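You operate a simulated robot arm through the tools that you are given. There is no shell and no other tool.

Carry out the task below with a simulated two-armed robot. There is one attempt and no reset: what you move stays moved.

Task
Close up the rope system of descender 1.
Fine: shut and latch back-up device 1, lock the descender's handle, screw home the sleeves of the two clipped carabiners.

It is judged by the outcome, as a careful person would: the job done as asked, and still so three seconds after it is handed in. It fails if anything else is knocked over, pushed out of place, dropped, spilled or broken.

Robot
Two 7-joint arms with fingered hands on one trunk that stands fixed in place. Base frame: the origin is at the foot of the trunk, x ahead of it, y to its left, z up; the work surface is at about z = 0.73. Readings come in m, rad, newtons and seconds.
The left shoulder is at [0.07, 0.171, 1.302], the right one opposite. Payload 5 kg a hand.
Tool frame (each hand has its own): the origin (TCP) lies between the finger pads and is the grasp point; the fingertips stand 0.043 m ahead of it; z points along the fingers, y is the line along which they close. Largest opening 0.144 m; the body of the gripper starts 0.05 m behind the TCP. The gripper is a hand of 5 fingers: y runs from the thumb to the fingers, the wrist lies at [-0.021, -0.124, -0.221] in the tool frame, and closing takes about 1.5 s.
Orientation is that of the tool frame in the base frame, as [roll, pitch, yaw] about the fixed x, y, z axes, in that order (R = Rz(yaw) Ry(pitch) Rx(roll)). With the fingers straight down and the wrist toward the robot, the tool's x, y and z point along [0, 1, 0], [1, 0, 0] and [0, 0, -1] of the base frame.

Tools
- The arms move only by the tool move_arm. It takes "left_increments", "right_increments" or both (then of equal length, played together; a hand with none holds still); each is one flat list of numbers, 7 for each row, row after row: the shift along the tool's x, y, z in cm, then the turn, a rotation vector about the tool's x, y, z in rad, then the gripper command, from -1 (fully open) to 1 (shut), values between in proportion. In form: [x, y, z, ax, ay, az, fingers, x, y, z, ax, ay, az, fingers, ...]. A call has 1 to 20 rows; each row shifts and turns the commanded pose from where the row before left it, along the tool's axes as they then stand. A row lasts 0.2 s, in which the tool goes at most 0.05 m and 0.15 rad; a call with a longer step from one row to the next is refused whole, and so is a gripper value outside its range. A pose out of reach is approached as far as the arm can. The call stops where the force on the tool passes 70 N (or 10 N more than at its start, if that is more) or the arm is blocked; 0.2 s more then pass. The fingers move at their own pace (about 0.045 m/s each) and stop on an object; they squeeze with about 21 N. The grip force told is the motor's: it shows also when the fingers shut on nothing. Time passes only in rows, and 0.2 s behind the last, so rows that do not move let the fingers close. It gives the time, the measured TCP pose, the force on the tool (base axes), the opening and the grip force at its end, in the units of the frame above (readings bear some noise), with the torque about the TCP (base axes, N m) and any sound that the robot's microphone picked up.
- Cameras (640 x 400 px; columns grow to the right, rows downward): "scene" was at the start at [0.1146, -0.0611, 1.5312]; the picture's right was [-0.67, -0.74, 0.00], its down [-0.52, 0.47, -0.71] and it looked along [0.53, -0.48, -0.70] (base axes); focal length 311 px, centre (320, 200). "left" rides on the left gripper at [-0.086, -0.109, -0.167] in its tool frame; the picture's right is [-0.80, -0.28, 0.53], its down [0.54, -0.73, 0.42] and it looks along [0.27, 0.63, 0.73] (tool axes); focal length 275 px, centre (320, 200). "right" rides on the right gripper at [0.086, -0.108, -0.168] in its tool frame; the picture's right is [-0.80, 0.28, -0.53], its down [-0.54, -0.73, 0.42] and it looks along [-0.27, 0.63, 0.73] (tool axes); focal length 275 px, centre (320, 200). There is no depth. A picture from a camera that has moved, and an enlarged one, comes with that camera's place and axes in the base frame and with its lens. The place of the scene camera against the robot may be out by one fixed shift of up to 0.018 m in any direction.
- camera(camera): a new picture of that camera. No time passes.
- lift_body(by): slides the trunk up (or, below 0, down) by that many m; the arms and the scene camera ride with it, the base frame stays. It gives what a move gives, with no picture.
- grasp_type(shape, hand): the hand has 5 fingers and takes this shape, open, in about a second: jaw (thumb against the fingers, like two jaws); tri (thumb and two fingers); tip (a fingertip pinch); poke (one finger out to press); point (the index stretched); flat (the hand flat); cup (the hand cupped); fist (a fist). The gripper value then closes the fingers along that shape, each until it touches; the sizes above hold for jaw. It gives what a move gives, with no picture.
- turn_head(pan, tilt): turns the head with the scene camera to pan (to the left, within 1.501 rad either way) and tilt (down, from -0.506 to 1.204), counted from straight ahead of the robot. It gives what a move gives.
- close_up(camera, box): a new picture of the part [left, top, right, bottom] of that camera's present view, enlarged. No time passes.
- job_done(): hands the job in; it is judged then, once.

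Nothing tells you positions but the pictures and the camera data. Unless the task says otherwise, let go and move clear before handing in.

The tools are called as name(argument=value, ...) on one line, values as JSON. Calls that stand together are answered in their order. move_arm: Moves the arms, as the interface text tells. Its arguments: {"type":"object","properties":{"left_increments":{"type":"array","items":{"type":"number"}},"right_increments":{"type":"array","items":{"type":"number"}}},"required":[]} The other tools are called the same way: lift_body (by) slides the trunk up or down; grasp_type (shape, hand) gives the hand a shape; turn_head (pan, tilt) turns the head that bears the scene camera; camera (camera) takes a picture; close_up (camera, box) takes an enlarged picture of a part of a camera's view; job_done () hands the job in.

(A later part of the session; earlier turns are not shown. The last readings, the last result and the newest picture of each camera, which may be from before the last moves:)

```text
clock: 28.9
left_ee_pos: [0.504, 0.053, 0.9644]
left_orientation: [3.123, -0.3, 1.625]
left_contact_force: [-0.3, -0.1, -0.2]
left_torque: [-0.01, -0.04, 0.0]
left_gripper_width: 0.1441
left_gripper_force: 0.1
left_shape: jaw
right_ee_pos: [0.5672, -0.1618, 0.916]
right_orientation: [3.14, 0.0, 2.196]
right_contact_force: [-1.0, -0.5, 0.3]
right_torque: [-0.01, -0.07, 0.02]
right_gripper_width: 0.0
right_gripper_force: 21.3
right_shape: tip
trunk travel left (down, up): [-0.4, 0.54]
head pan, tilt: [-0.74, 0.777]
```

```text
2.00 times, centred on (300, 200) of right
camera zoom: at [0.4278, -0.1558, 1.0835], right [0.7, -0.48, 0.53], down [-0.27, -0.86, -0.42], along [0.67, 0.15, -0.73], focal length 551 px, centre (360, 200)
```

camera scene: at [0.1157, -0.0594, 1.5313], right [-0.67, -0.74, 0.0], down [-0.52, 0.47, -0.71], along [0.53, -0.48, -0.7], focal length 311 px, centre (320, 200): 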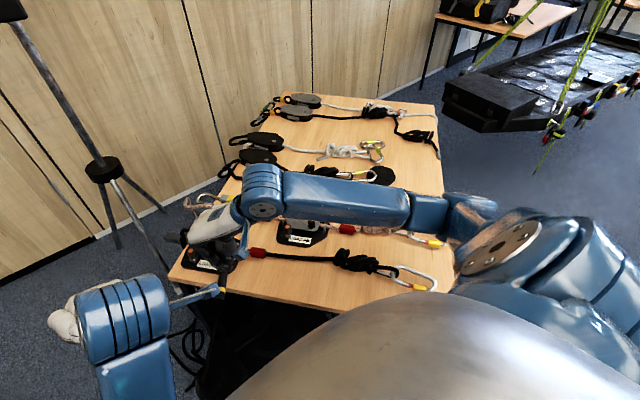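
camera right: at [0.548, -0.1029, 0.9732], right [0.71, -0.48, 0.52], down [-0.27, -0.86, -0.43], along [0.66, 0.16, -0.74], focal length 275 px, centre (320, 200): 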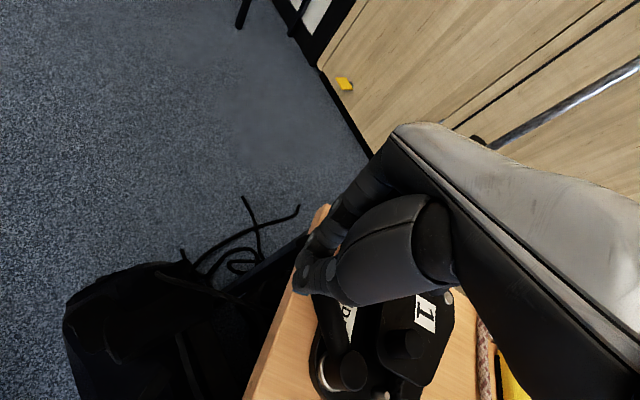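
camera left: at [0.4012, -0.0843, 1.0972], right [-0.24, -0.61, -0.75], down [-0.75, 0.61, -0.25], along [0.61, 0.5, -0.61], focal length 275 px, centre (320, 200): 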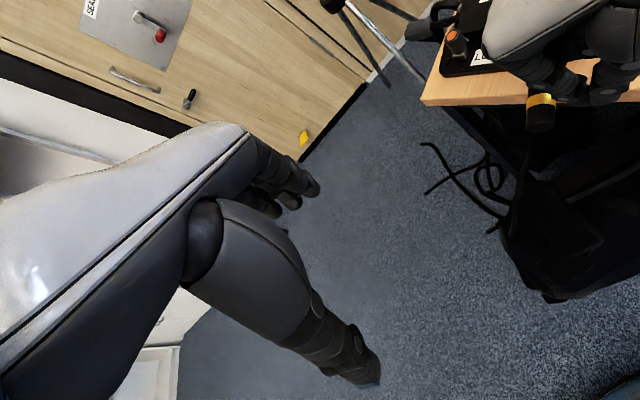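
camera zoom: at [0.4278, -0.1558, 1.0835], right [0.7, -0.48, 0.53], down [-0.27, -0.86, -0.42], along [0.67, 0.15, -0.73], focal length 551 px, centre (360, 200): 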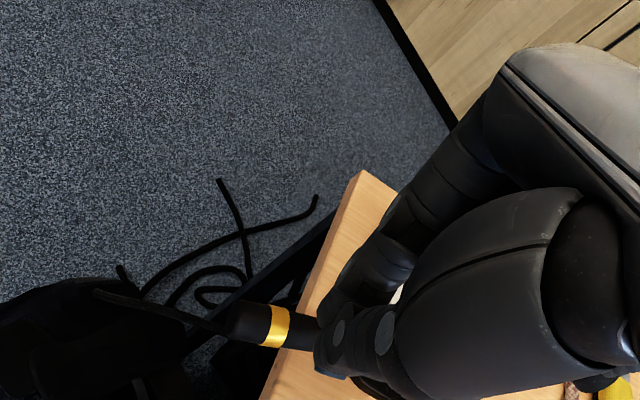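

The handle sprang back to its start: that direction is the spring-loaded release. Locking must be the other way (toward LOAD), so I'll place the fingertips on its other side and push it toward the load direction.

move_arm(right_increments=[0.4, 4, 0, 0, 0, 0, 1, 0.4, 4, 0, 0, 0, 0, 1, 0, 0, 4, 0, 0, 0, 1, 0, 0, 4, 0, 0, 0, 1, 0, 0, 2.5, 0, 0, 0, 1, 0, 0, 1.1, 0, 0, 0, 1])

close_up(camera="left", box=[380, 0, 640, 160])

close_up(camera="right", box=[200, 150, 400, 350])

```text
clock: 30.3
left_ee_pos: [0.5044, 0.0529, 0.9644]
left_orientation: [3.125, -0.301, 1.625]
left_contact_force: [0.9, 0.5, -0.1]
left_torque: [0.0, 0.05, -0.03]
left_gripper_width: 0.144
left_gripper_force: 0.1
left_shape: jaw
right_ee_pos: [0.6277, -0.1119, 0.8005]
right_orientation: [-3.141, 0.001, 2.195]
right_contact_force: [0.0, -0.6, -0.1]
right_torque: [-0.03, -0.05, -0.01]
right_gripper_width: 0.0003
right_gripper_force: 20.9
right_shape: tip
trunk travel left (down, up): [-0.4, 0.54]
head pan, tilt: [-0.74, 0.777]
```

```text
2.46 times, centred on (510, 80) of left
camera zoom: at [0.4009, -0.0844, 1.0972], right [-0.24, -0.61, -0.75], down [-0.75, 0.61, -0.25], along [0.61, 0.5, -0.61], focal length 678 px, centre (-148, 495)
```

zoom: 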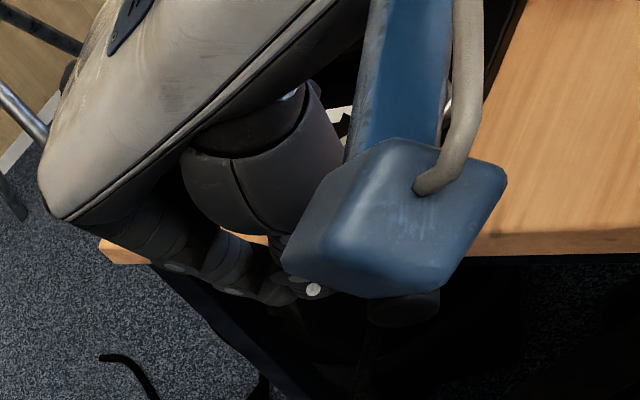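

```text
2.00 times, centred on (300, 250) of right
camera zoom: at [0.489, -0.1043, 0.9675], right [0.7, -0.48, 0.53], down [-0.27, -0.86, -0.42], along [0.66, 0.15, -0.73], focal length 551 px, centre (360, 100)
```

zoom: 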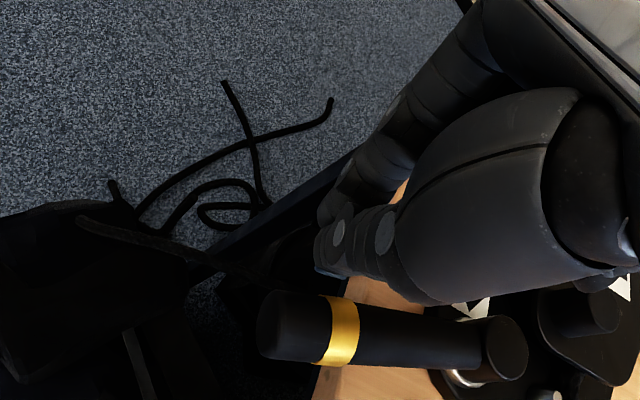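

move_arm(right_increments=[0.19, -1.24, 0, 0, 0, 0, 1, 0.01, -1.25, 0, 0, 0, 0, 1, -0.15, -1.24, 0, 0, 0, 0, 1])

close_up(camera="right", box=[200, 150, 400, 350])

```text
clock: 31.1
left_ee_pos: [0.5051, 0.0535, 0.9637]
left_orientation: [3.125, -0.301, 1.624]
left_contact_force: [0.3, 0.0, 0.2]
left_torque: [-0.01, -0.06, 0.0]
left_gripper_width: 0.144
left_gripper_force: 0.1
left_shape: jaw
right_ee_pos: [0.5979, -0.1341, 0.8003]
right_orientation: [-3.141, 0.0, 2.197]
right_contact_force: [0.2, -0.2, -0.5]
right_torque: [0.03, -0.06, -0.02]
right_gripper_width: 0.0
right_gripper_force: 21.3
right_shape: tip
trunk travel left (down, up): [-0.4, 0.54]
head pan, tilt: [-0.74, 0.777]
```

```text
2.00 times, centred on (300, 250) of right
camera zoom: at [0.4592, -0.1273, 0.9676], right [0.7, -0.48, 0.53], down [-0.27, -0.86, -0.42], along [0.67, 0.15, -0.73], focal length 551 px, centre (360, 100)
```

zoom: 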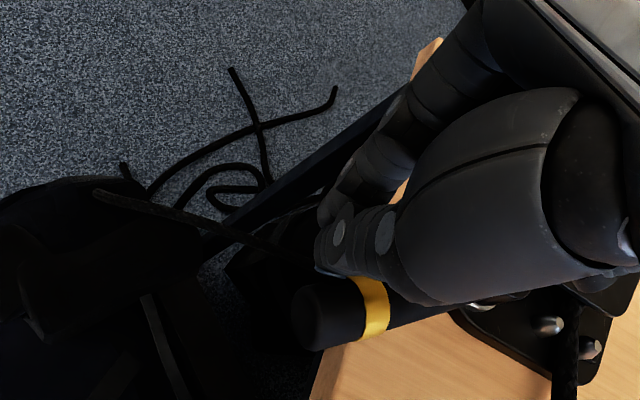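

move_arm(right_increments=[-0.33, -1.21, 0, 0, 0, 0, 1, -0.49, -1.15, 0, 0, 0, 0, 1])

close_up(camera="right", box=[200, 150, 400, 350])

```text
clock: 31.7
left_ee_pos: [0.5047, 0.0525, 0.9639]
left_orientation: [3.125, -0.302, 1.624]
left_contact_force: [-0.2, 0.1, -0.7]
left_torque: [0.0, 0.01, -0.04]
left_gripper_width: 0.144
left_gripper_force: 0.0
left_shape: jaw
right_ee_pos: [0.5834, -0.1546, 0.8]
right_orientation: [-3.14, 0.001, 2.196]
right_contact_force: [-0.2, 0.2, -0.4]
right_torque: [0.01, 0.03, -0.01]
right_gripper_width: 0.0001
right_gripper_force: 21.0
right_shape: tip
trunk travel left (down, up): [-0.4, 0.54]
head pan, tilt: [-0.74, 0.777]
```

```text
2.00 times, centred on (300, 250) of right
camera zoom: at [0.4449, -0.1475, 0.9672], right [0.7, -0.48, 0.53], down [-0.27, -0.86, -0.42], along [0.66, 0.15, -0.73], focal length 551 px, centre (360, 100)
```

zoom: 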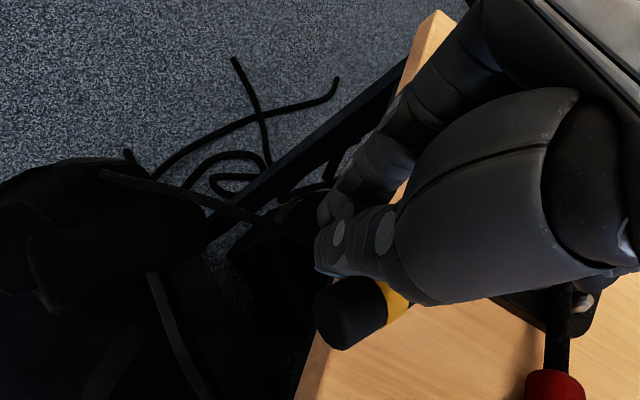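

It turns this way freely. Continuing the arc.

move_arm(right_increments=[-0.65, -1.08, 0, 0, 0, 0, 1, -0.79, -0.97, 0, 0, 0, 0, 1, -0.92, -0.86, 0, 0, 0, 0, 1])

close_up(camera="right", box=[200, 150, 400, 350])

close_up(camera="left", box=[380, 0, 640, 160])

```text
clock: 32.5
left_ee_pos: [0.5045, 0.0531, 0.9632]
left_orientation: [3.125, -0.304, 1.624]
left_contact_force: [-0.2, 0.0, 0.7]
left_torque: [0.02, -0.03, 0.03]
left_gripper_width: 0.144
left_gripper_force: 0.1
left_shape: jaw
right_ee_pos: [0.5721, -0.1908, 0.7994]
right_orientation: [3.141, -0.001, 2.197]
right_contact_force: [0.6, -0.4, -0.2]
right_torque: [0.04, 0.0, -0.02]
right_gripper_width: 0.0
right_gripper_force: 21.3
right_shape: tip
trunk travel left (down, up): [-0.4, 0.54]
head pan, tilt: [-0.74, 0.777]
```

```text
2.00 times, centred on (300, 250) of right
camera zoom: at [0.4352, -0.184, 0.9665], right [0.7, -0.48, 0.53], down [-0.27, -0.86, -0.42], along [0.66, 0.15, -0.73], focal length 551 px, centre (360, 100)
```

zoom: 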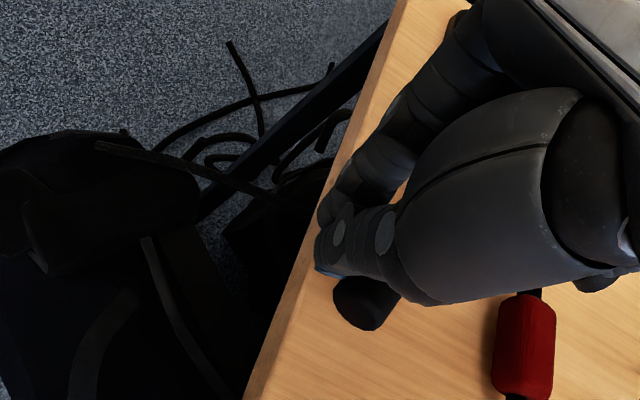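

```text
2.46 times, centred on (510, 80) of left
camera zoom: at [0.4007, -0.0847, 1.0974], right [-0.24, -0.61, -0.75], down [-0.75, 0.61, -0.25], along [0.61, 0.5, -0.61], focal length 678 px, centre (-148, 495)
```

zoom: 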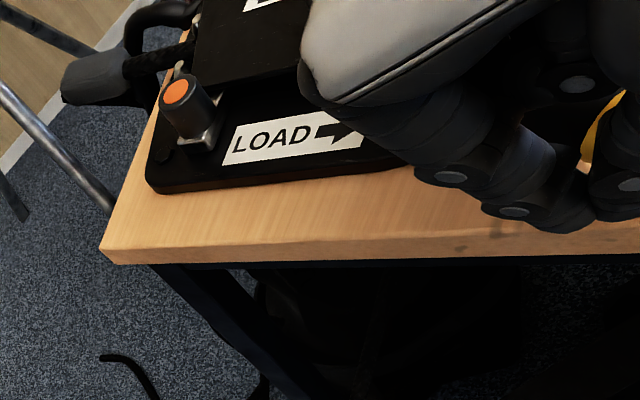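

move_arm(right_increments=[-0.6, -0.42, 0, 0, 0, 0, 1, -0.5, -0.3, 0, 0, 0, 0, 1])

move_arm(right_increments=[-0.6, -0.3, 0, 0, 0, 0, 1, -0.5, -0.25, 0, 0, 0, 0, 1])

close_up(camera="right", box=[200, 150, 400, 350])

close_up(camera="left", box=[440, 0, 640, 130])

```text
clock: 33.1
left_ee_pos: [0.5042, 0.0531, 0.9634]
left_orientation: [3.126, -0.302, 1.626]
left_contact_force: [-0.2, 0.4, 0.0]
left_torque: [-0.02, 0.0, 0.01]
left_gripper_width: 0.1437
left_gripper_force: 0.0
left_shape: jaw
right_ee_pos: [0.573, -0.204, 0.801]
right_orientation: [-3.141, 0.0, 2.196]
right_contact_force: [0.2, -0.3, 0.3]
right_torque: [0.02, 0.0, -0.02]
right_gripper_width: 0.0001
right_gripper_force: 21.0
right_shape: tip
trunk travel left (down, up): [-0.4, 0.54]
head pan, tilt: [-0.74, 0.777]
```

```text
clock: 33.7
left_ee_pos: [0.5054, 0.0545, 0.9648]
left_orientation: [3.126, -0.302, 1.625]
left_contact_force: [-0.4, -0.3, -1.1]
left_torque: [0.04, -0.01, 0.0]
left_gripper_width: 0.1439
left_gripper_force: 0.0
left_shape: jaw
right_ee_pos: [0.5764, -0.216, 0.7982]
right_orientation: [-3.141, 0.001, 2.196]
right_contact_force: [-1.1, 0.3, -0.9]
right_torque: [0.0, 0.01, 0.04]
right_gripper_width: 0.0
right_gripper_force: 21.3
right_shape: tip
trunk travel left (down, up): [-0.4, 0.54]
head pan, tilt: [-0.74, 0.777]
```

```text
2.00 times, centred on (300, 250) of right
camera zoom: at [0.4379, -0.2094, 0.9662], right [0.7, -0.48, 0.53], down [-0.27, -0.86, -0.42], along [0.66, 0.15, -0.73], focal length 551 px, centre (360, 100)
```

zoom: 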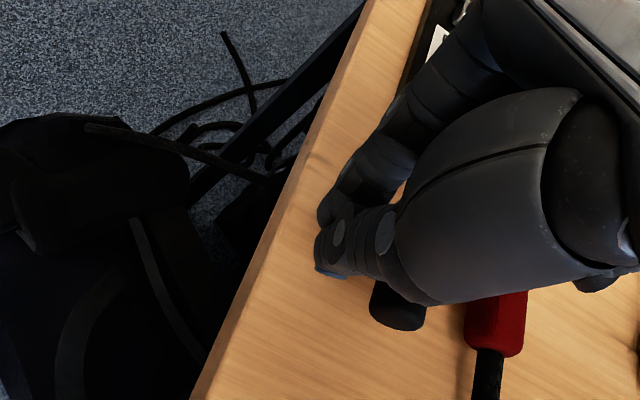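

```text
3.08 times, centred on (540, 65) of left
camera zoom: at [0.401, -0.0844, 1.0973], right [-0.24, -0.61, -0.75], down [-0.75, 0.61, -0.25], along [0.61, 0.5, -0.61], focal length 847 px, centre (-357, 615)
```

zoom: 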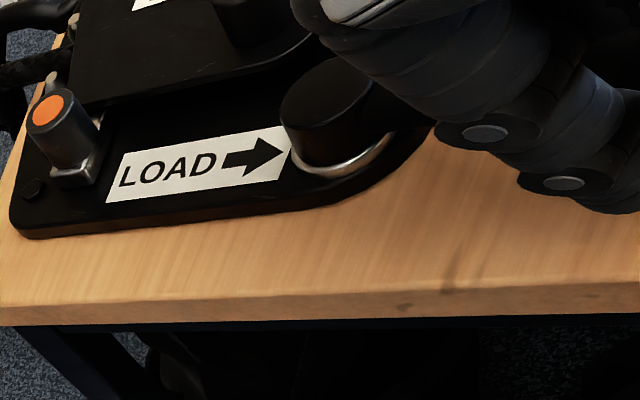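

move_arm(right_increments=[-0.5, -0.2, 0, 0, 0, 0, 1, -0.4, -0.15, 0, 0, 0, 0, 1])

close_up(camera="right", box=[200, 150, 400, 350])

camera(camera="scene")

```text
clock: 34.3
left_ee_pos: [0.5049, 0.0531, 0.9636]
left_orientation: [3.123, -0.302, 1.625]
left_contact_force: [0.3, 0.4, -0.1]
left_torque: [0.0, 0.01, -0.02]
left_gripper_width: 0.144
left_gripper_force: 0.1
left_shape: jaw
right_ee_pos: [0.5782, -0.2248, 0.7995]
right_orientation: [3.141, 0.0, 2.196]
right_contact_force: [0.9, -0.4, -0.1]
right_torque: [0.01, -0.03, 0.0]
right_gripper_width: 0.0001
right_gripper_force: 21.1
right_shape: tip
trunk travel left (down, up): [-0.4, 0.54]
head pan, tilt: [-0.74, 0.777]
```

```text
2.00 times, centred on (300, 250) of right
camera zoom: at [0.4408, -0.2179, 0.9667], right [0.7, -0.48, 0.53], down [-0.27, -0.86, -0.42], along [0.66, 0.15, -0.73], focal length 551 px, centre (360, 100)
```

zoom: 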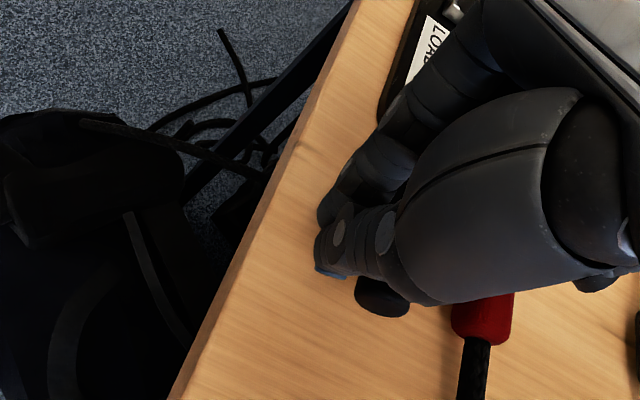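

```text
taken
camera scene: at [0.1147, -0.0609, 1.5312], right [-0.67, -0.74, 0.0], down [-0.52, 0.47, -0.71], along [0.53, -0.48, -0.7], focal length 311 px, centre (320, 200)
```

scene: 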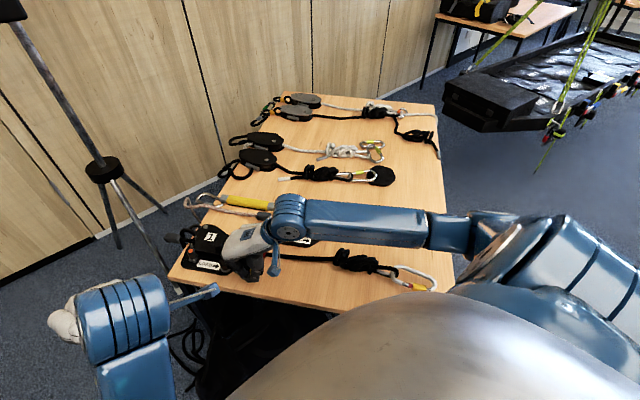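

The handle end has stayed put over the last push, near alignment with the load line. I'll lift off and inspect.

move_arm(right_increments=[0.8, 0.5, 0, 0, 0, 0, 1, 0, 0, -4, 0, 0, 0, 1, 0, 0, -4, 0, 0, 0, 1, 0, 0, -4, 0, 0, 0, 1, -4, -2, 0, 0, 0, 0, 1, -4, -2, 0, 0, 0, 0, 1, -4, -2, 0, 0, 0, 0, 1])

close_up(camera="scene", box=[170, 210, 270, 290])

close_up(camera="left", box=[440, 0, 640, 130])

camera(camera="right")

```text
clock: 35.9
left_ee_pos: [0.5045, 0.0528, 0.9644]
left_orientation: [3.124, -0.303, 1.624]
left_contact_force: [0.1, -1.1, -0.2]
left_torque: [0.05, 0.0, 0.03]
left_gripper_width: 0.1438
left_gripper_force: 0.1
left_shape: jaw
right_ee_pos: [0.5977, -0.3479, 0.915]
right_orientation: [-3.142, 0.0, 2.198]
right_contact_force: [-0.4, -0.3, -0.1]
right_torque: [0.02, -0.01, 0.03]
right_gripper_width: 0.0
right_gripper_force: 20.7
right_shape: tip
trunk travel left (down, up): [-0.4, 0.54]
head pan, tilt: [-0.74, 0.777]
```

```text
5.00 times, centred on (220, 250) of scene
camera zoom: at [0.1142, -0.0618, 1.5312], right [-0.67, -0.74, 0.0], down [-0.52, 0.47, -0.71], along [0.53, -0.48, -0.7], focal length 1557 px, centre (820, -50)
```

zoom: 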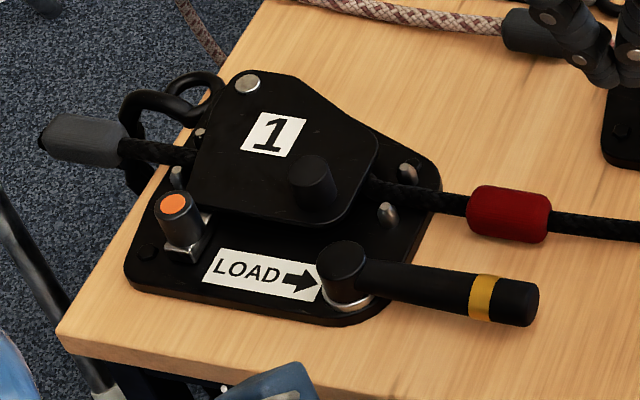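

```text
3.08 times, centred on (540, 65) of left
camera zoom: at [0.4006, -0.0848, 1.0973], right [-0.24, -0.61, -0.75], down [-0.75, 0.61, -0.25], along [0.61, 0.5, -0.61], focal length 847 px, centre (-357, 615)
```

zoom: 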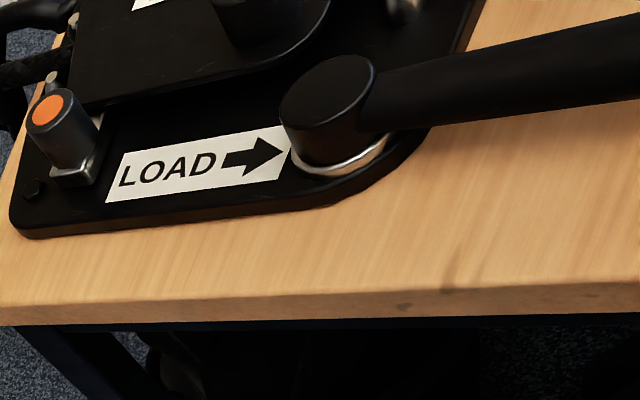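

```text
taken
camera right: at [0.4609, -0.3416, 1.0828], right [0.7, -0.48, 0.53], down [-0.27, -0.86, -0.42], along [0.66, 0.15, -0.73], focal length 275 px, centre (320, 200)
```

right: 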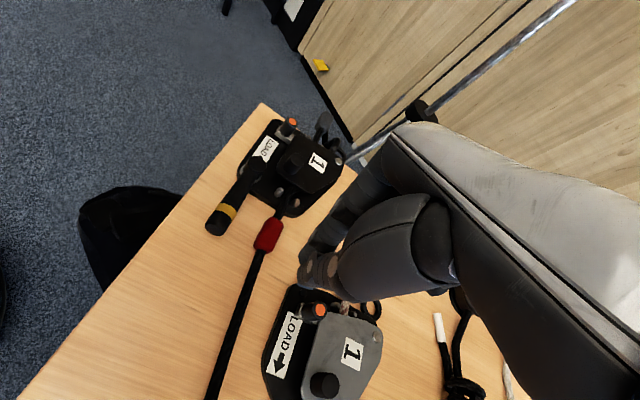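

The handle stays aligned with the LOAD arrow and doesn't spring back. I'll confirm it's at its end stop by a gentle push further from the outer side.

move_arm(right_increments=[4.2, 1.85, 0, 0, 0, 0, 1, 4.2, 1.85, 0, 0, 0, 0, 1, 4.2, 1.85, 0, 0, 0, 0, 1, 0, 0, 4, 0, 0, 0, 1, 0, 0, 4, 0, 0, 0, 1, 0, 0, 3.5, 0, 0, 0, 1])

move_arm(right_increments=[-0.4, 0, 0, 0, 0, 0, 1, -0.4, 0, 0, 0, 0, 0, 1, -0.4, 0, 0, 0, 0, 0, 1])

close_up(camera="right", box=[200, 150, 400, 350])

close_up(camera="left", box=[440, 0, 640, 130])

```text
clock: 37.3
left_ee_pos: [0.5047, 0.0522, 0.9644]
left_orientation: [3.125, -0.302, 1.626]
left_contact_force: [0.4, -0.3, -0.5]
left_torque: [0.02, 0.0, 0.0]
left_gripper_width: 0.1436
left_gripper_force: 0.1
left_shape: jaw
right_ee_pos: [0.5707, -0.2127, 0.8049]
right_orientation: [3.141, 0.0, 2.196]
right_contact_force: [0.2, -0.8, 0.3]
right_torque: [0.01, 0.01, -0.01]
right_gripper_width: 0.0002
right_gripper_force: 21.2
right_shape: tip
trunk travel left (down, up): [-0.4, 0.54]
head pan, tilt: [-0.74, 0.777]
```

```text
clock: 38.1
left_ee_pos: [0.5057, 0.0524, 0.9648]
left_orientation: [3.125, -0.301, 1.625]
left_contact_force: [0.3, -0.8, -0.1]
left_torque: [-0.02, 0.03, 0.01]
left_gripper_width: 0.1439
left_gripper_force: 0.0
left_shape: jaw
right_ee_pos: [0.5773, -0.2237, 0.8047]
right_orientation: [3.141, 0.0, 2.195]
right_contact_force: [0.5, 0.7, 0.6]
right_torque: [0.04, 0.01, -0.02]
right_gripper_width: 0.0004
right_gripper_force: 21.1
right_shape: tip
trunk travel left (down, up): [-0.4, 0.54]
head pan, tilt: [-0.74, 0.777]
```

```text
2.00 times, centred on (300, 250) of right
camera zoom: at [0.4395, -0.2165, 0.9718], right [0.7, -0.48, 0.53], down [-0.27, -0.86, -0.42], along [0.66, 0.15, -0.73], focal length 551 px, centre (360, 100)
```

zoom: 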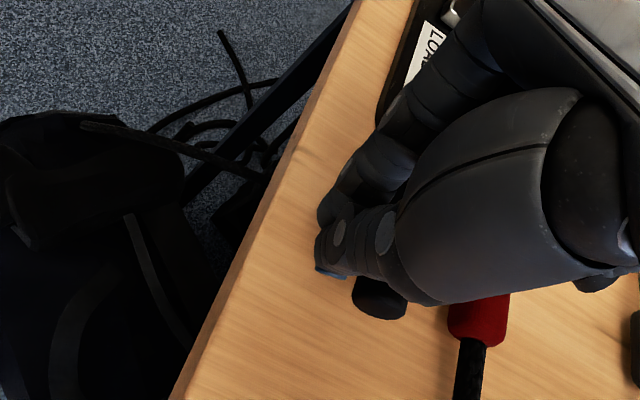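

```text
3.08 times, centred on (540, 65) of left
camera zoom: at [0.4009, -0.0845, 1.0973], right [-0.24, -0.61, -0.75], down [-0.75, 0.61, -0.25], along [0.61, 0.5, -0.61], focal length 847 px, centre (-357, 615)
```

zoom: 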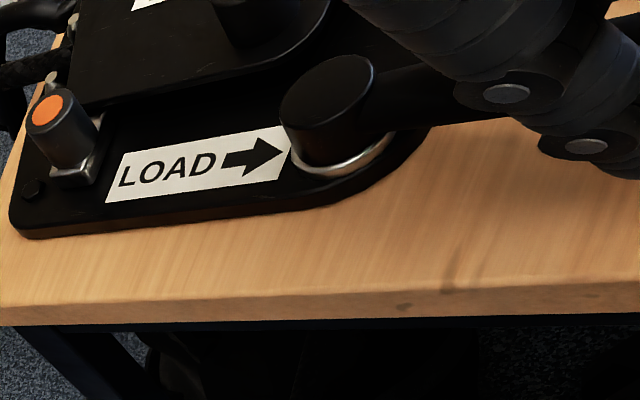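

Still no contact; a few more small steps.

move_arm(right_increments=[-0.3, 0, 0, 0, 0, 0, 1, -0.3, 0, 0, 0, 0, 0, 1])

move_arm(right_increments=[-0.3, 0, 0, 0, 0, 0, 1])

close_up(camera="right", box=[200, 150, 400, 350])

```text
clock: 38.7
left_ee_pos: [0.5057, 0.0526, 0.9645]
left_orientation: [3.124, -0.3, 1.625]
left_contact_force: [-1.1, 0.5, 0.4]
left_torque: [0.03, -0.01, 0.01]
left_gripper_width: 0.1441
left_gripper_force: 0.1
left_shape: jaw
right_ee_pos: [0.5822, -0.2282, 0.8053]
right_orientation: [3.141, 0.001, 2.196]
right_contact_force: [-0.5, 0.5, -0.6]
right_torque: [-0.02, 0.02, 0.0]
right_gripper_width: 0.0001
right_gripper_force: 21.1
right_shape: tip
trunk travel left (down, up): [-0.4, 0.54]
head pan, tilt: [-0.74, 0.777]
```

```text
clock: 39.1
left_ee_pos: [0.5052, 0.0536, 0.9644]
left_orientation: [3.124, -0.301, 1.625]
left_contact_force: [-0.1, 0.0, -0.5]
left_torque: [-0.02, 0.0, 0.02]
left_gripper_width: 0.144
left_gripper_force: 0.0
left_shape: jaw
right_ee_pos: [0.5814, -0.2299, 0.805]
right_orientation: [-3.142, 0.0, 2.196]
right_contact_force: [-0.8, 0.7, -0.2]
right_torque: [0.03, -0.02, -0.02]
right_gripper_width: 0.0
right_gripper_force: 20.8
right_shape: tip
trunk travel left (down, up): [-0.4, 0.54]
head pan, tilt: [-0.74, 0.777]
```

```text
2.00 times, centred on (300, 250) of right
camera zoom: at [0.4448, -0.224, 0.9718], right [0.7, -0.48, 0.53], down [-0.27, -0.86, -0.42], along [0.66, 0.15, -0.73], focal length 551 px, centre (360, 100)
```

zoom: 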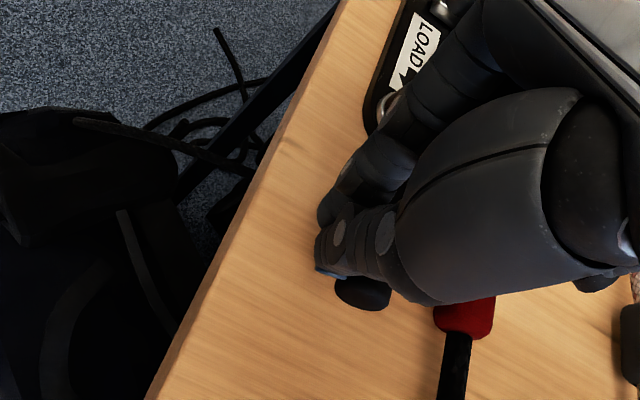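

move_arm(right_increments=[-0.3, 0, 0, 0, 0, 0, 1, -0.3, 0, 0, 0, 0, 0, 1])

move_arm(right_increments=[-0.2, 0, 0, 0, 0, 0, 1, -0.2, 0, 0, 0, 0, 0, 1])

close_up(camera="right", box=[200, 150, 400, 350])

```text
clock: 39.7
left_ee_pos: [0.504, 0.0536, 0.9659]
left_orientation: [3.124, -0.299, 1.625]
left_contact_force: [-0.1, -0.5, 0.6]
left_torque: [-0.01, -0.02, 0.0]
left_gripper_width: 0.144
left_gripper_force: 0.1
left_shape: jaw
right_ee_pos: [0.5844, -0.2336, 0.8048]
right_orientation: [-3.141, -0.001, 2.197]
right_contact_force: [-5.1, 6.3, 2.8]
right_torque: [0.22, 0.3, -0.15]
right_gripper_width: 0.0
right_gripper_force: 21.4
right_shape: tip
trunk travel left (down, up): [-0.4, 0.54]
head pan, tilt: [-0.74, 0.777]
```

```text
clock: 40.3
left_ee_pos: [0.5051, 0.0541, 0.9646]
left_orientation: [3.124, -0.3, 1.625]
left_contact_force: [-0.8, 0.2, -0.5]
left_torque: [0.0, 0.02, -0.03]
left_gripper_width: 0.1439
left_gripper_force: 0.1
left_shape: jaw
right_ee_pos: [0.5886, -0.2351, 0.8055]
right_orientation: [-3.141, -0.002, 2.197]
right_contact_force: [-11.9, 16.8, 4.8]
right_torque: [0.69, 0.59, -0.34]
right_gripper_width: 0.0
right_gripper_force: 21.1
right_shape: tip
trunk travel left (down, up): [-0.4, 0.54]
head pan, tilt: [-0.74, 0.777]
```

```text
2.00 times, centred on (300, 250) of right
camera zoom: at [0.4496, -0.2293, 0.9725], right [0.7, -0.48, 0.53], down [-0.27, -0.86, -0.42], along [0.66, 0.15, -0.73], focal length 551 px, centre (360, 100)
```

zoom: 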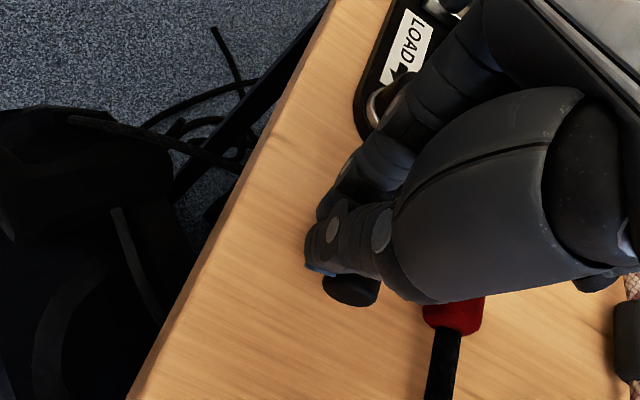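

It resists firmly: the handle is at its stop in the locked position. Backing off and moving toward the carabiners.

move_arm(right_increments=[1, 0, 0, 0, 0, 0, 1, 1, 0, 0, 0, 0, 0, 1, 0, 0, -4, 0, 0, 0, 1, 0, 0, -4, 0, 0, 0, 1, 0, 0, -4, 0, 0, 0, 1, -3.5, -3.5, 0, 0, 0, 0, 1, -3.5, -3.5, 0, 0, 0, 0, 1, -3.5, -3.5, 0, 0, 0, 0, 1])

close_up(camera="scene", box=[170, 190, 350, 310])

camera(camera="right")

```text
clock: 42.1
left_ee_pos: [0.503, 0.0535, 0.9651]
left_orientation: [3.124, -0.303, 1.625]
left_contact_force: [-0.2, 0.6, 0.1]
left_torque: [0.04, -0.02, 0.01]
left_gripper_width: 0.1439
left_gripper_force: 0.1
left_shape: jaw
right_ee_pos: [0.5518, -0.3699, 0.9235]
right_orientation: [3.14, -0.001, 2.198]
right_contact_force: [0.2, -0.2, -0.3]
right_torque: [0.03, -0.01, 0.01]
right_gripper_width: 0.0
right_gripper_force: 20.9
right_shape: tip
trunk travel left (down, up): [-0.4, 0.54]
head pan, tilt: [-0.74, 0.777]
```

```text
3.33 times, centred on (260, 250) of scene
camera zoom: at [0.1135, -0.0613, 1.5312], right [-0.67, -0.74, 0.0], down [-0.52, 0.47, -0.71], along [0.53, -0.48, -0.7], focal length 1038 px, centre (520, 33)
```

zoom: 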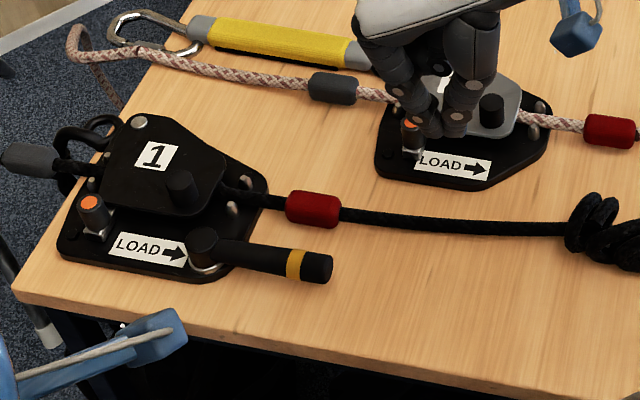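

```text
taken
camera right: at [0.4132, -0.3629, 1.091], right [0.7, -0.48, 0.53], down [-0.27, -0.86, -0.42], along [0.66, 0.15, -0.73], focal length 275 px, centre (320, 200)
```

right: 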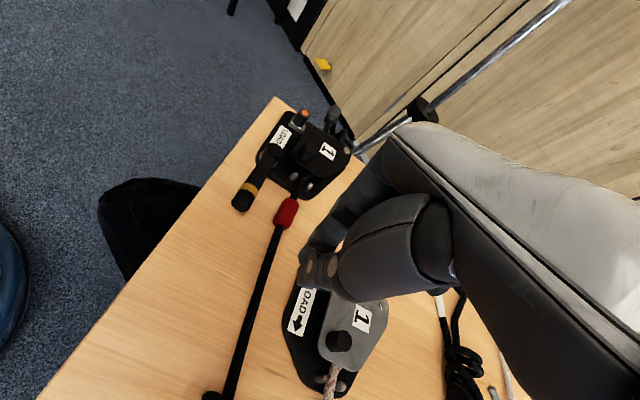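

close_up(camera="scene", box=[165, 185, 245, 260])

close_up(camera="scene", box=[370, 215, 460, 300])

close_up(camera="scene", box=[330, 130, 410, 190])

```text
5.33 times, centred on (205, 222) of scene
camera zoom: at [0.1135, -0.0613, 1.5312], right [-0.67, -0.74, 0.0], down [-0.52, 0.47, -0.71], along [0.53, -0.48, -0.7], focal length 1660 px, centre (933, 80)
```

zoom: 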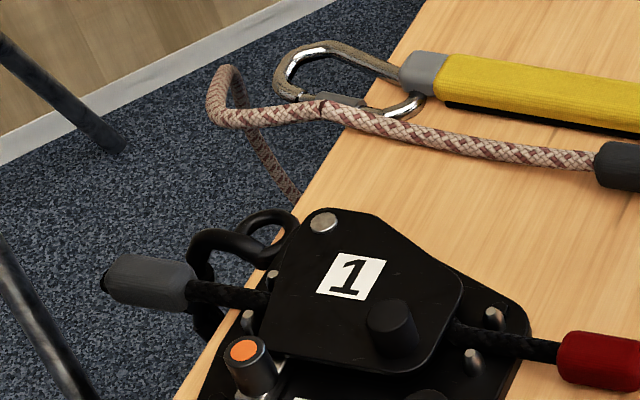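

```text
4.71 times, centred on (415, 258) of scene
camera zoom: at [0.1135, -0.0613, 1.5312], right [-0.67, -0.74, 0.0], down [-0.52, 0.47, -0.71], along [0.53, -0.48, -0.7], focal length 1465 px, centre (-127, -71)
```

zoom: 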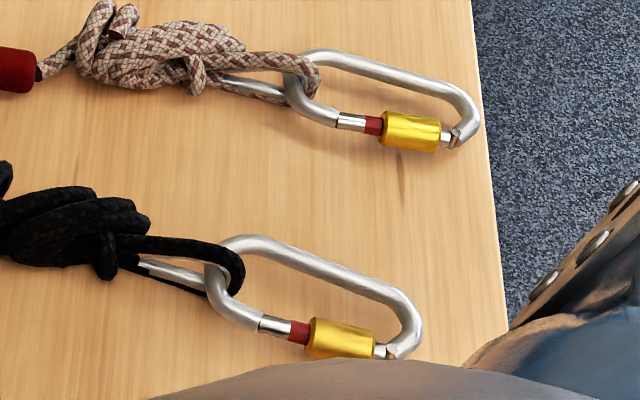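

```text
6.67 times, centred on (370, 160) of scene
camera zoom: at [0.1135, -0.0613, 1.5312], right [-0.67, -0.74, 0.0], down [-0.52, 0.47, -0.71], along [0.53, -0.48, -0.7], focal length 2076 px, centre (-13, 467)
```

zoom: 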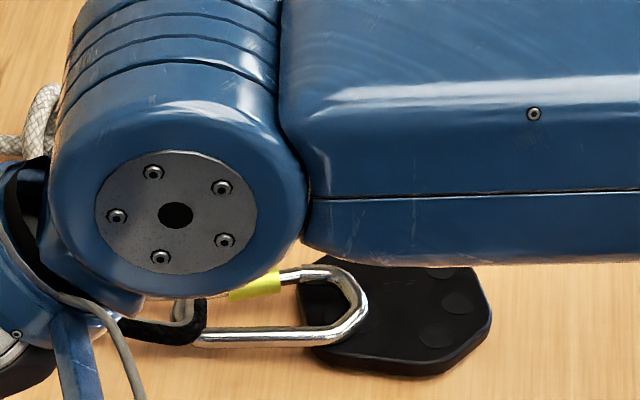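

Devices 1 done: plate shut and latched, handle locked. Now the carabiners; I'll turn the hand so the pinch closes across the sleeve axes (they run along the load direction) and go over the white-rope one.

move_arm(right_increments=[0, 0, -1, 0, 0, 0.143, 0.4, 0, 0, -1, 0, 0, 0.143, 0.4, 0, 0, 0, 0, 0, 0.143, 0.4, 0, 0, 0, 0, 0, 0.143, 0.4, 0, 0, 0, 0, 0, 0.143, 0.4, 0, 0, 0, 0, 0, 0.143, 0.4, 0, 0, 0, 0, 0, 0.143, 0.4, 0, 0, 0, 0, 0, 0.143, 0.4, 0, 0, 0, 0, 0, 0.143, 0.4, 0, 0, 0, 0, 0, 0.143, 0.4, 0, 0, 0, 0, 0, 0.143, 0.4])

camera(camera="scene")

```text
clock: 44.5
left_ee_pos: [0.5052, 0.0533, 0.9641]
left_orientation: [3.122, -0.302, 1.627]
left_contact_force: [0.2, 0.1, 1.1]
left_torque: [-0.01, 0.02, -0.02]
left_gripper_width: 0.144
left_gripper_force: 0.0
left_shape: jaw
right_ee_pos: [0.5544, -0.3706, 0.946]
right_orientation: [3.14, -0.002, 0.62]
right_contact_force: [2.8, -1.5, 4.1]
right_torque: [0.09, 0.31, 0.0]
right_gripper_width: 0.0432
right_gripper_force: 0.1
right_shape: tip
trunk travel left (down, up): [-0.4, 0.54]
head pan, tilt: [-0.74, 0.777]
```

```text
taken
camera scene: at [0.1149, -0.0622, 1.5314], right [-0.67, -0.74, 0.0], down [-0.52, 0.47, -0.71], along [0.53, -0.48, -0.7], focal length 311 px, centre (320, 200)
```

scene: 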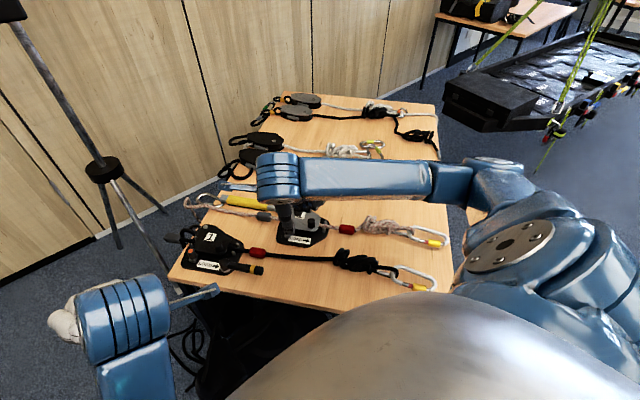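

move_arm(right_increments=[-4.04, 1.53, -0.3, 0, 0, 0, 0.4, -4.04, 1.53, -0.3, 0, 0, 0, 0.4, -4.04, 1.53, 0, 0, 0, 0, 0.4, -4.04, 1.53, 0, 0, 0, 0, 0.4, -4.04, 1.53, 0, 0, 0, 0, 0.4, -4.04, 1.53, 0, 0, 0, 0, 0.4, -4.04, 1.53, 0, 0, 0, 0, 0.4, -4.04, 1.53, 0, 0, 0, 0, 0.4, -4.04, 1.53, 0, 0, 0, 0, 0.4, -4.04, 1.53, 0, 0, 0, 0, 0.4])

camera(camera="right")

camera(camera="scene")

```text
clock: 46.7
left_ee_pos: [0.5039, 0.0522, 0.9641]
left_orientation: [3.122, -0.299, 1.625]
left_contact_force: [-0.2, 0.2, 0.2]
left_torque: [0.02, -0.03, 0.0]
left_gripper_width: 0.1437
left_gripper_force: 0.2
left_shape: jaw
right_ee_pos: [0.3127, -0.7273, 0.9502]
right_orientation: [3.14, -0.001, 0.624]
right_contact_force: [-0.4, 0.2, -0.5]
right_torque: [0.01, -0.01, -0.01]
right_gripper_width: 0.0432
right_gripper_force: 0.2
right_shape: tip
trunk travel left (down, up): [-0.4, 0.54]
head pan, tilt: [-0.74, 0.777]
```

```text
taken
camera right: at [0.3193, -0.5891, 1.1171], right [-0.48, -0.7, 0.53], down [-0.86, 0.27, -0.42], along [0.15, -0.66, -0.73], focal length 275 px, centre (320, 200)
```

right: 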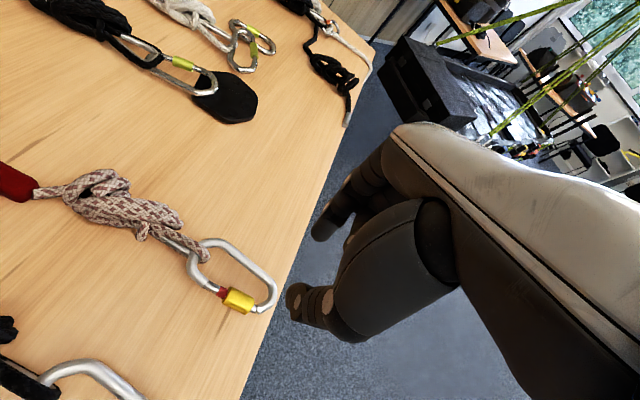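

```text
taken
camera scene: at [0.1132, -0.0619, 1.5313], right [-0.67, -0.74, 0.0], down [-0.52, 0.47, -0.71], along [0.53, -0.48, -0.7], focal length 311 px, centre (320, 200)
```

scene: 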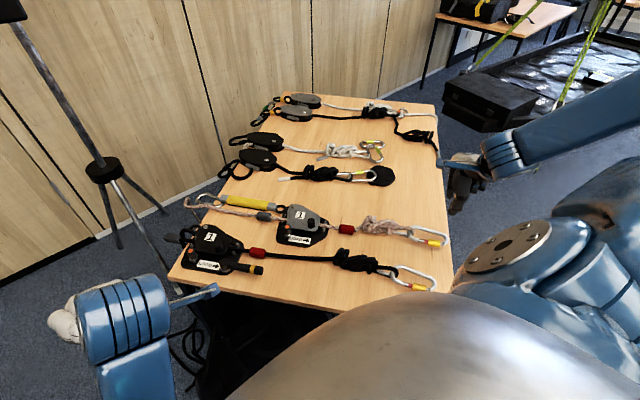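

close_up(camera="right", box=[170, 220, 300, 330])

close_up(camera="right", box=[0, 300, 160, 400])

```text
3.64 times, centred on (235, 275) of right
camera zoom: at [0.3193, -0.5891, 1.1171], right [-0.48, -0.7, 0.53], down [-0.86, 0.27, -0.42], along [0.15, -0.66, -0.73], focal length 1001 px, centre (629, -73)
```

zoom: 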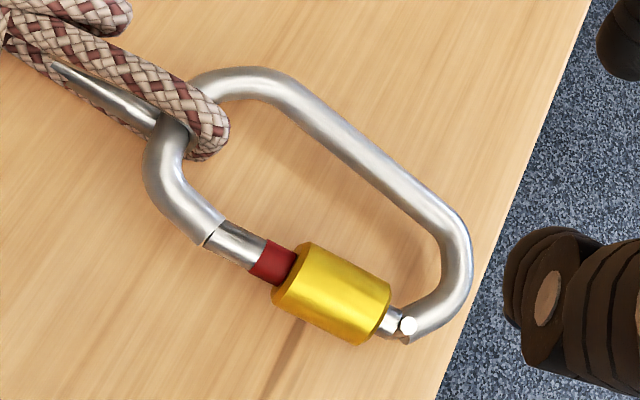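

```text
4.00 times, centred on (80, 350) of right
camera zoom: at [0.3193, -0.5891, 1.1171], right [-0.48, -0.7, 0.53], down [-0.86, 0.27, -0.42], along [0.15, -0.66, -0.73], focal length 1101 px, centre (1280, -400)
```

zoom: 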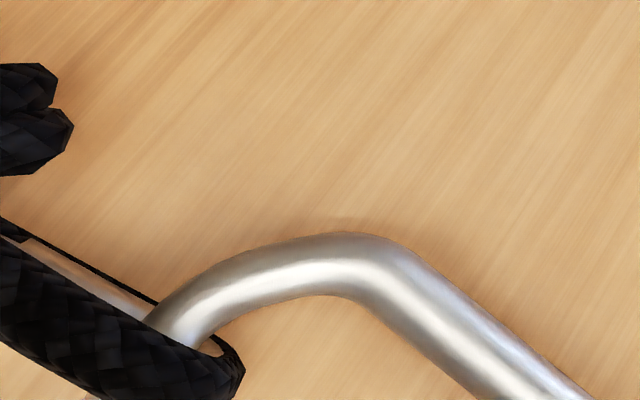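

The white-rope sleeve is centred near [0.310, -0.715, 0.743], 2.5 cm across. Descending over it with the pinch open.

move_arm(right_increments=[0.5, -1.1, 0, 0, 0, 0, 0.3, 0, 0, 4, 0, 0, 0, 0.3, 0, 0, 4, 0, 0, 0, 0.3, 0, 0, 4, 0, 0, 0, 0.3, 0, 0, 3, 0, 0, 0, 0.3])

close_up(camera="right", box=[200, 180, 420, 340])

close_up(camera="scene", box=[370, 195, 480, 285])

```text
clock: 47.9
left_ee_pos: [0.5055, 0.0525, 0.9634]
left_orientation: [3.126, -0.3, 1.624]
left_contact_force: [-1.1, -0.9, 0.3]
left_torque: [0.04, 0.0, 0.01]
left_gripper_width: 0.1441
left_gripper_force: 0.1
left_shape: jaw
right_ee_pos: [0.3126, -0.7172, 0.8016]
right_orientation: [-3.141, -0.001, 0.624]
right_contact_force: [0.1, 0.1, 0.3]
right_torque: [0.03, 0.03, -0.01]
right_gripper_width: 0.0498
right_gripper_force: 0.0
right_shape: tip
trunk travel left (down, up): [-0.4, 0.54]
head pan, tilt: [-0.74, 0.777]
```

```text
2.50 times, centred on (310, 260) of right
camera zoom: at [0.3192, -0.5778, 0.9681], right [-0.48, -0.7, 0.53], down [-0.86, 0.27, -0.42], along [0.15, -0.66, -0.73], focal length 688 px, centre (345, 50)
```

zoom: 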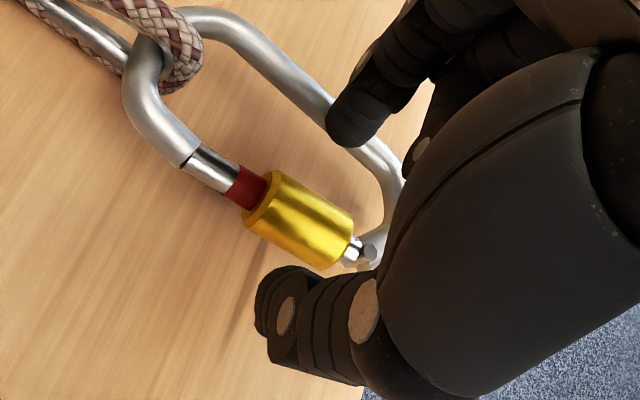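

```text
4.44 times, centred on (425, 240) of scene
camera zoom: at [0.1155, -0.0625, 1.5312], right [-0.67, -0.74, 0.0], down [-0.52, 0.47, -0.71], along [0.53, -0.48, -0.7], focal length 1384 px, centre (-147, 22)
```

zoom: 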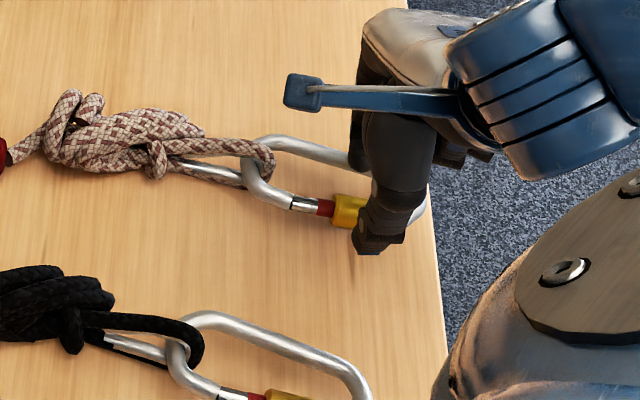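

move_arm(right_increments=[0, -0.3, 1, 0, 0, 0, 0.3, 0, 0, 0.6, 0, 0, 0, 0.3, 0, 0, 0, 0, 0, 0, 0.9, 0, 0, 0, 0, 0, 0, 0.9, 0, 0, 0, 0, 0, 0, 0.9, 0, 0, 0, 0, 0, 0, 0.9])

close_up(camera="right", box=[200, 180, 420, 340])

```text
clock: 49.3
left_ee_pos: [0.5046, 0.053, 0.9632]
left_orientation: [3.127, -0.303, 1.623]
left_contact_force: [0.3, 0.5, 1.0]
left_torque: [-0.02, 0.04, 0.06]
left_gripper_width: 0.1437
left_gripper_force: 0.0
left_shape: jaw
right_ee_pos: [0.3104, -0.7139, 0.7847]
right_orientation: [-3.14, 0.0, 0.624]
right_contact_force: [0.7, -1.0, 0.7]
right_torque: [-0.04, -0.02, -0.06]
right_gripper_width: 0.0168
right_gripper_force: 21.2
right_shape: tip
trunk travel left (down, up): [-0.4, 0.54]
head pan, tilt: [-0.74, 0.777]
```

```text
2.50 times, centred on (310, 260) of right
camera zoom: at [0.3168, -0.5748, 0.9516], right [-0.48, -0.7, 0.53], down [-0.86, 0.27, -0.42], along [0.15, -0.67, -0.73], focal length 688 px, centre (345, 50)
```

zoom: 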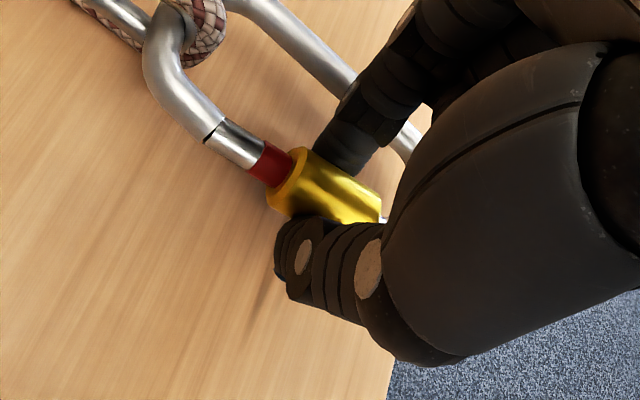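

Gripped. Now a trial turn of the sleeve (about +x of the tool, which advances a right-hand thread toward the gate's nose).

move_arm(right_increments=[0, 0.593, 0.042, 0.14, 0, 0, 0.9, 0, 0.593, 0.042, 0.14, 0, 0, 0.9, 0, 0.593, 0.042, 0.14, 0, 0, 0.9, 0, 0.593, 0.042, 0.14, 0, 0, 0.9])

close_up(camera="right", box=[200, 180, 420, 340])

close_up(camera="scene", box=[370, 195, 480, 285])

```text
clock: 50.3
left_ee_pos: [0.5045, 0.0535, 0.9652]
left_orientation: [3.124, -0.304, 1.628]
left_contact_force: [0.6, -0.4, 0.5]
left_torque: [0.02, 0.02, -0.03]
left_gripper_width: 0.1436
left_gripper_force: 0.1
left_shape: jaw
right_ee_pos: [0.326, -0.7352, 0.7793]
right_orientation: [-2.584, 0.0, 0.621]
right_contact_force: [3.3, -2.2, 13.3]
right_torque: [-0.84, -0.88, -0.08]
right_gripper_width: 0.0144
right_gripper_force: 21.5
right_shape: tip
trunk travel left (down, up): [-0.4, 0.54]
head pan, tilt: [-0.74, 0.777]
```

```text
2.50 times, centred on (310, 260) of right
camera zoom: at [0.3929, -0.6806, 0.9788], right [-0.34, -0.89, 0.3], down [-0.93, 0.37, 0.02], along [-0.13, -0.28, -0.95], focal length 688 px, centre (345, 50)
```

zoom: 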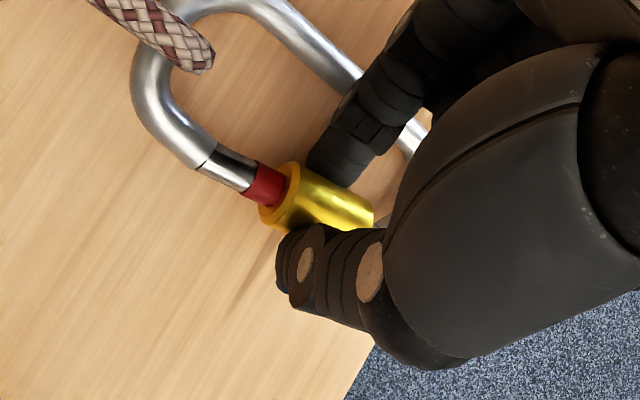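

```text
4.44 times, centred on (425, 240) of scene
camera zoom: at [0.1147, -0.0607, 1.5315], right [-0.67, -0.74, 0.0], down [-0.52, 0.47, -0.71], along [0.53, -0.48, -0.7], focal length 1384 px, centre (-147, 22)
```

zoom: 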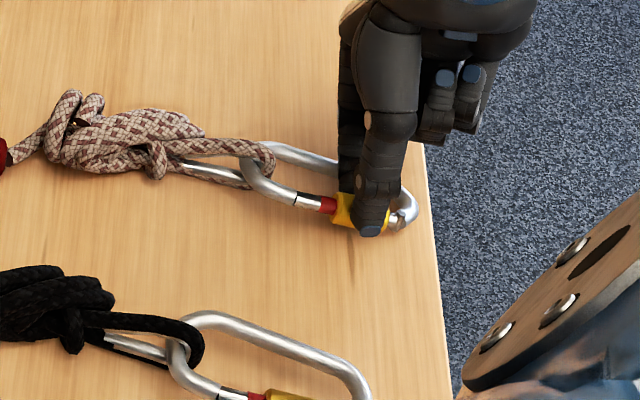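

close_up(camera="scene", box=[400, 225, 450, 250])

close_up(camera="right", box=[255, 220, 355, 290])

```text
12.80 times, centred on (425, 238) of scene
camera zoom: at [0.1147, -0.0607, 1.5315], right [-0.67, -0.74, 0.0], down [-0.52, 0.47, -0.71], along [0.53, -0.48, -0.7], focal length 3985 px, centre (-1024, -280)
```

zoom: 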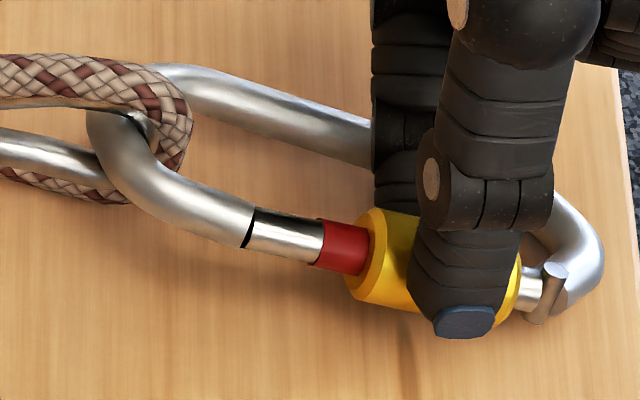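

```text
5.71 times, centred on (305, 255) of right
camera zoom: at [0.3929, -0.6806, 0.9788], right [-0.34, -0.89, 0.3], down [-0.93, 0.37, 0.02], along [-0.13, -0.28, -0.95], focal length 1573 px, centre (406, -114)
```

zoom: 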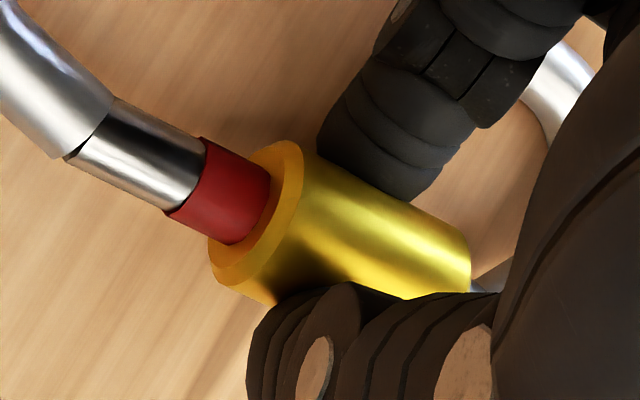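

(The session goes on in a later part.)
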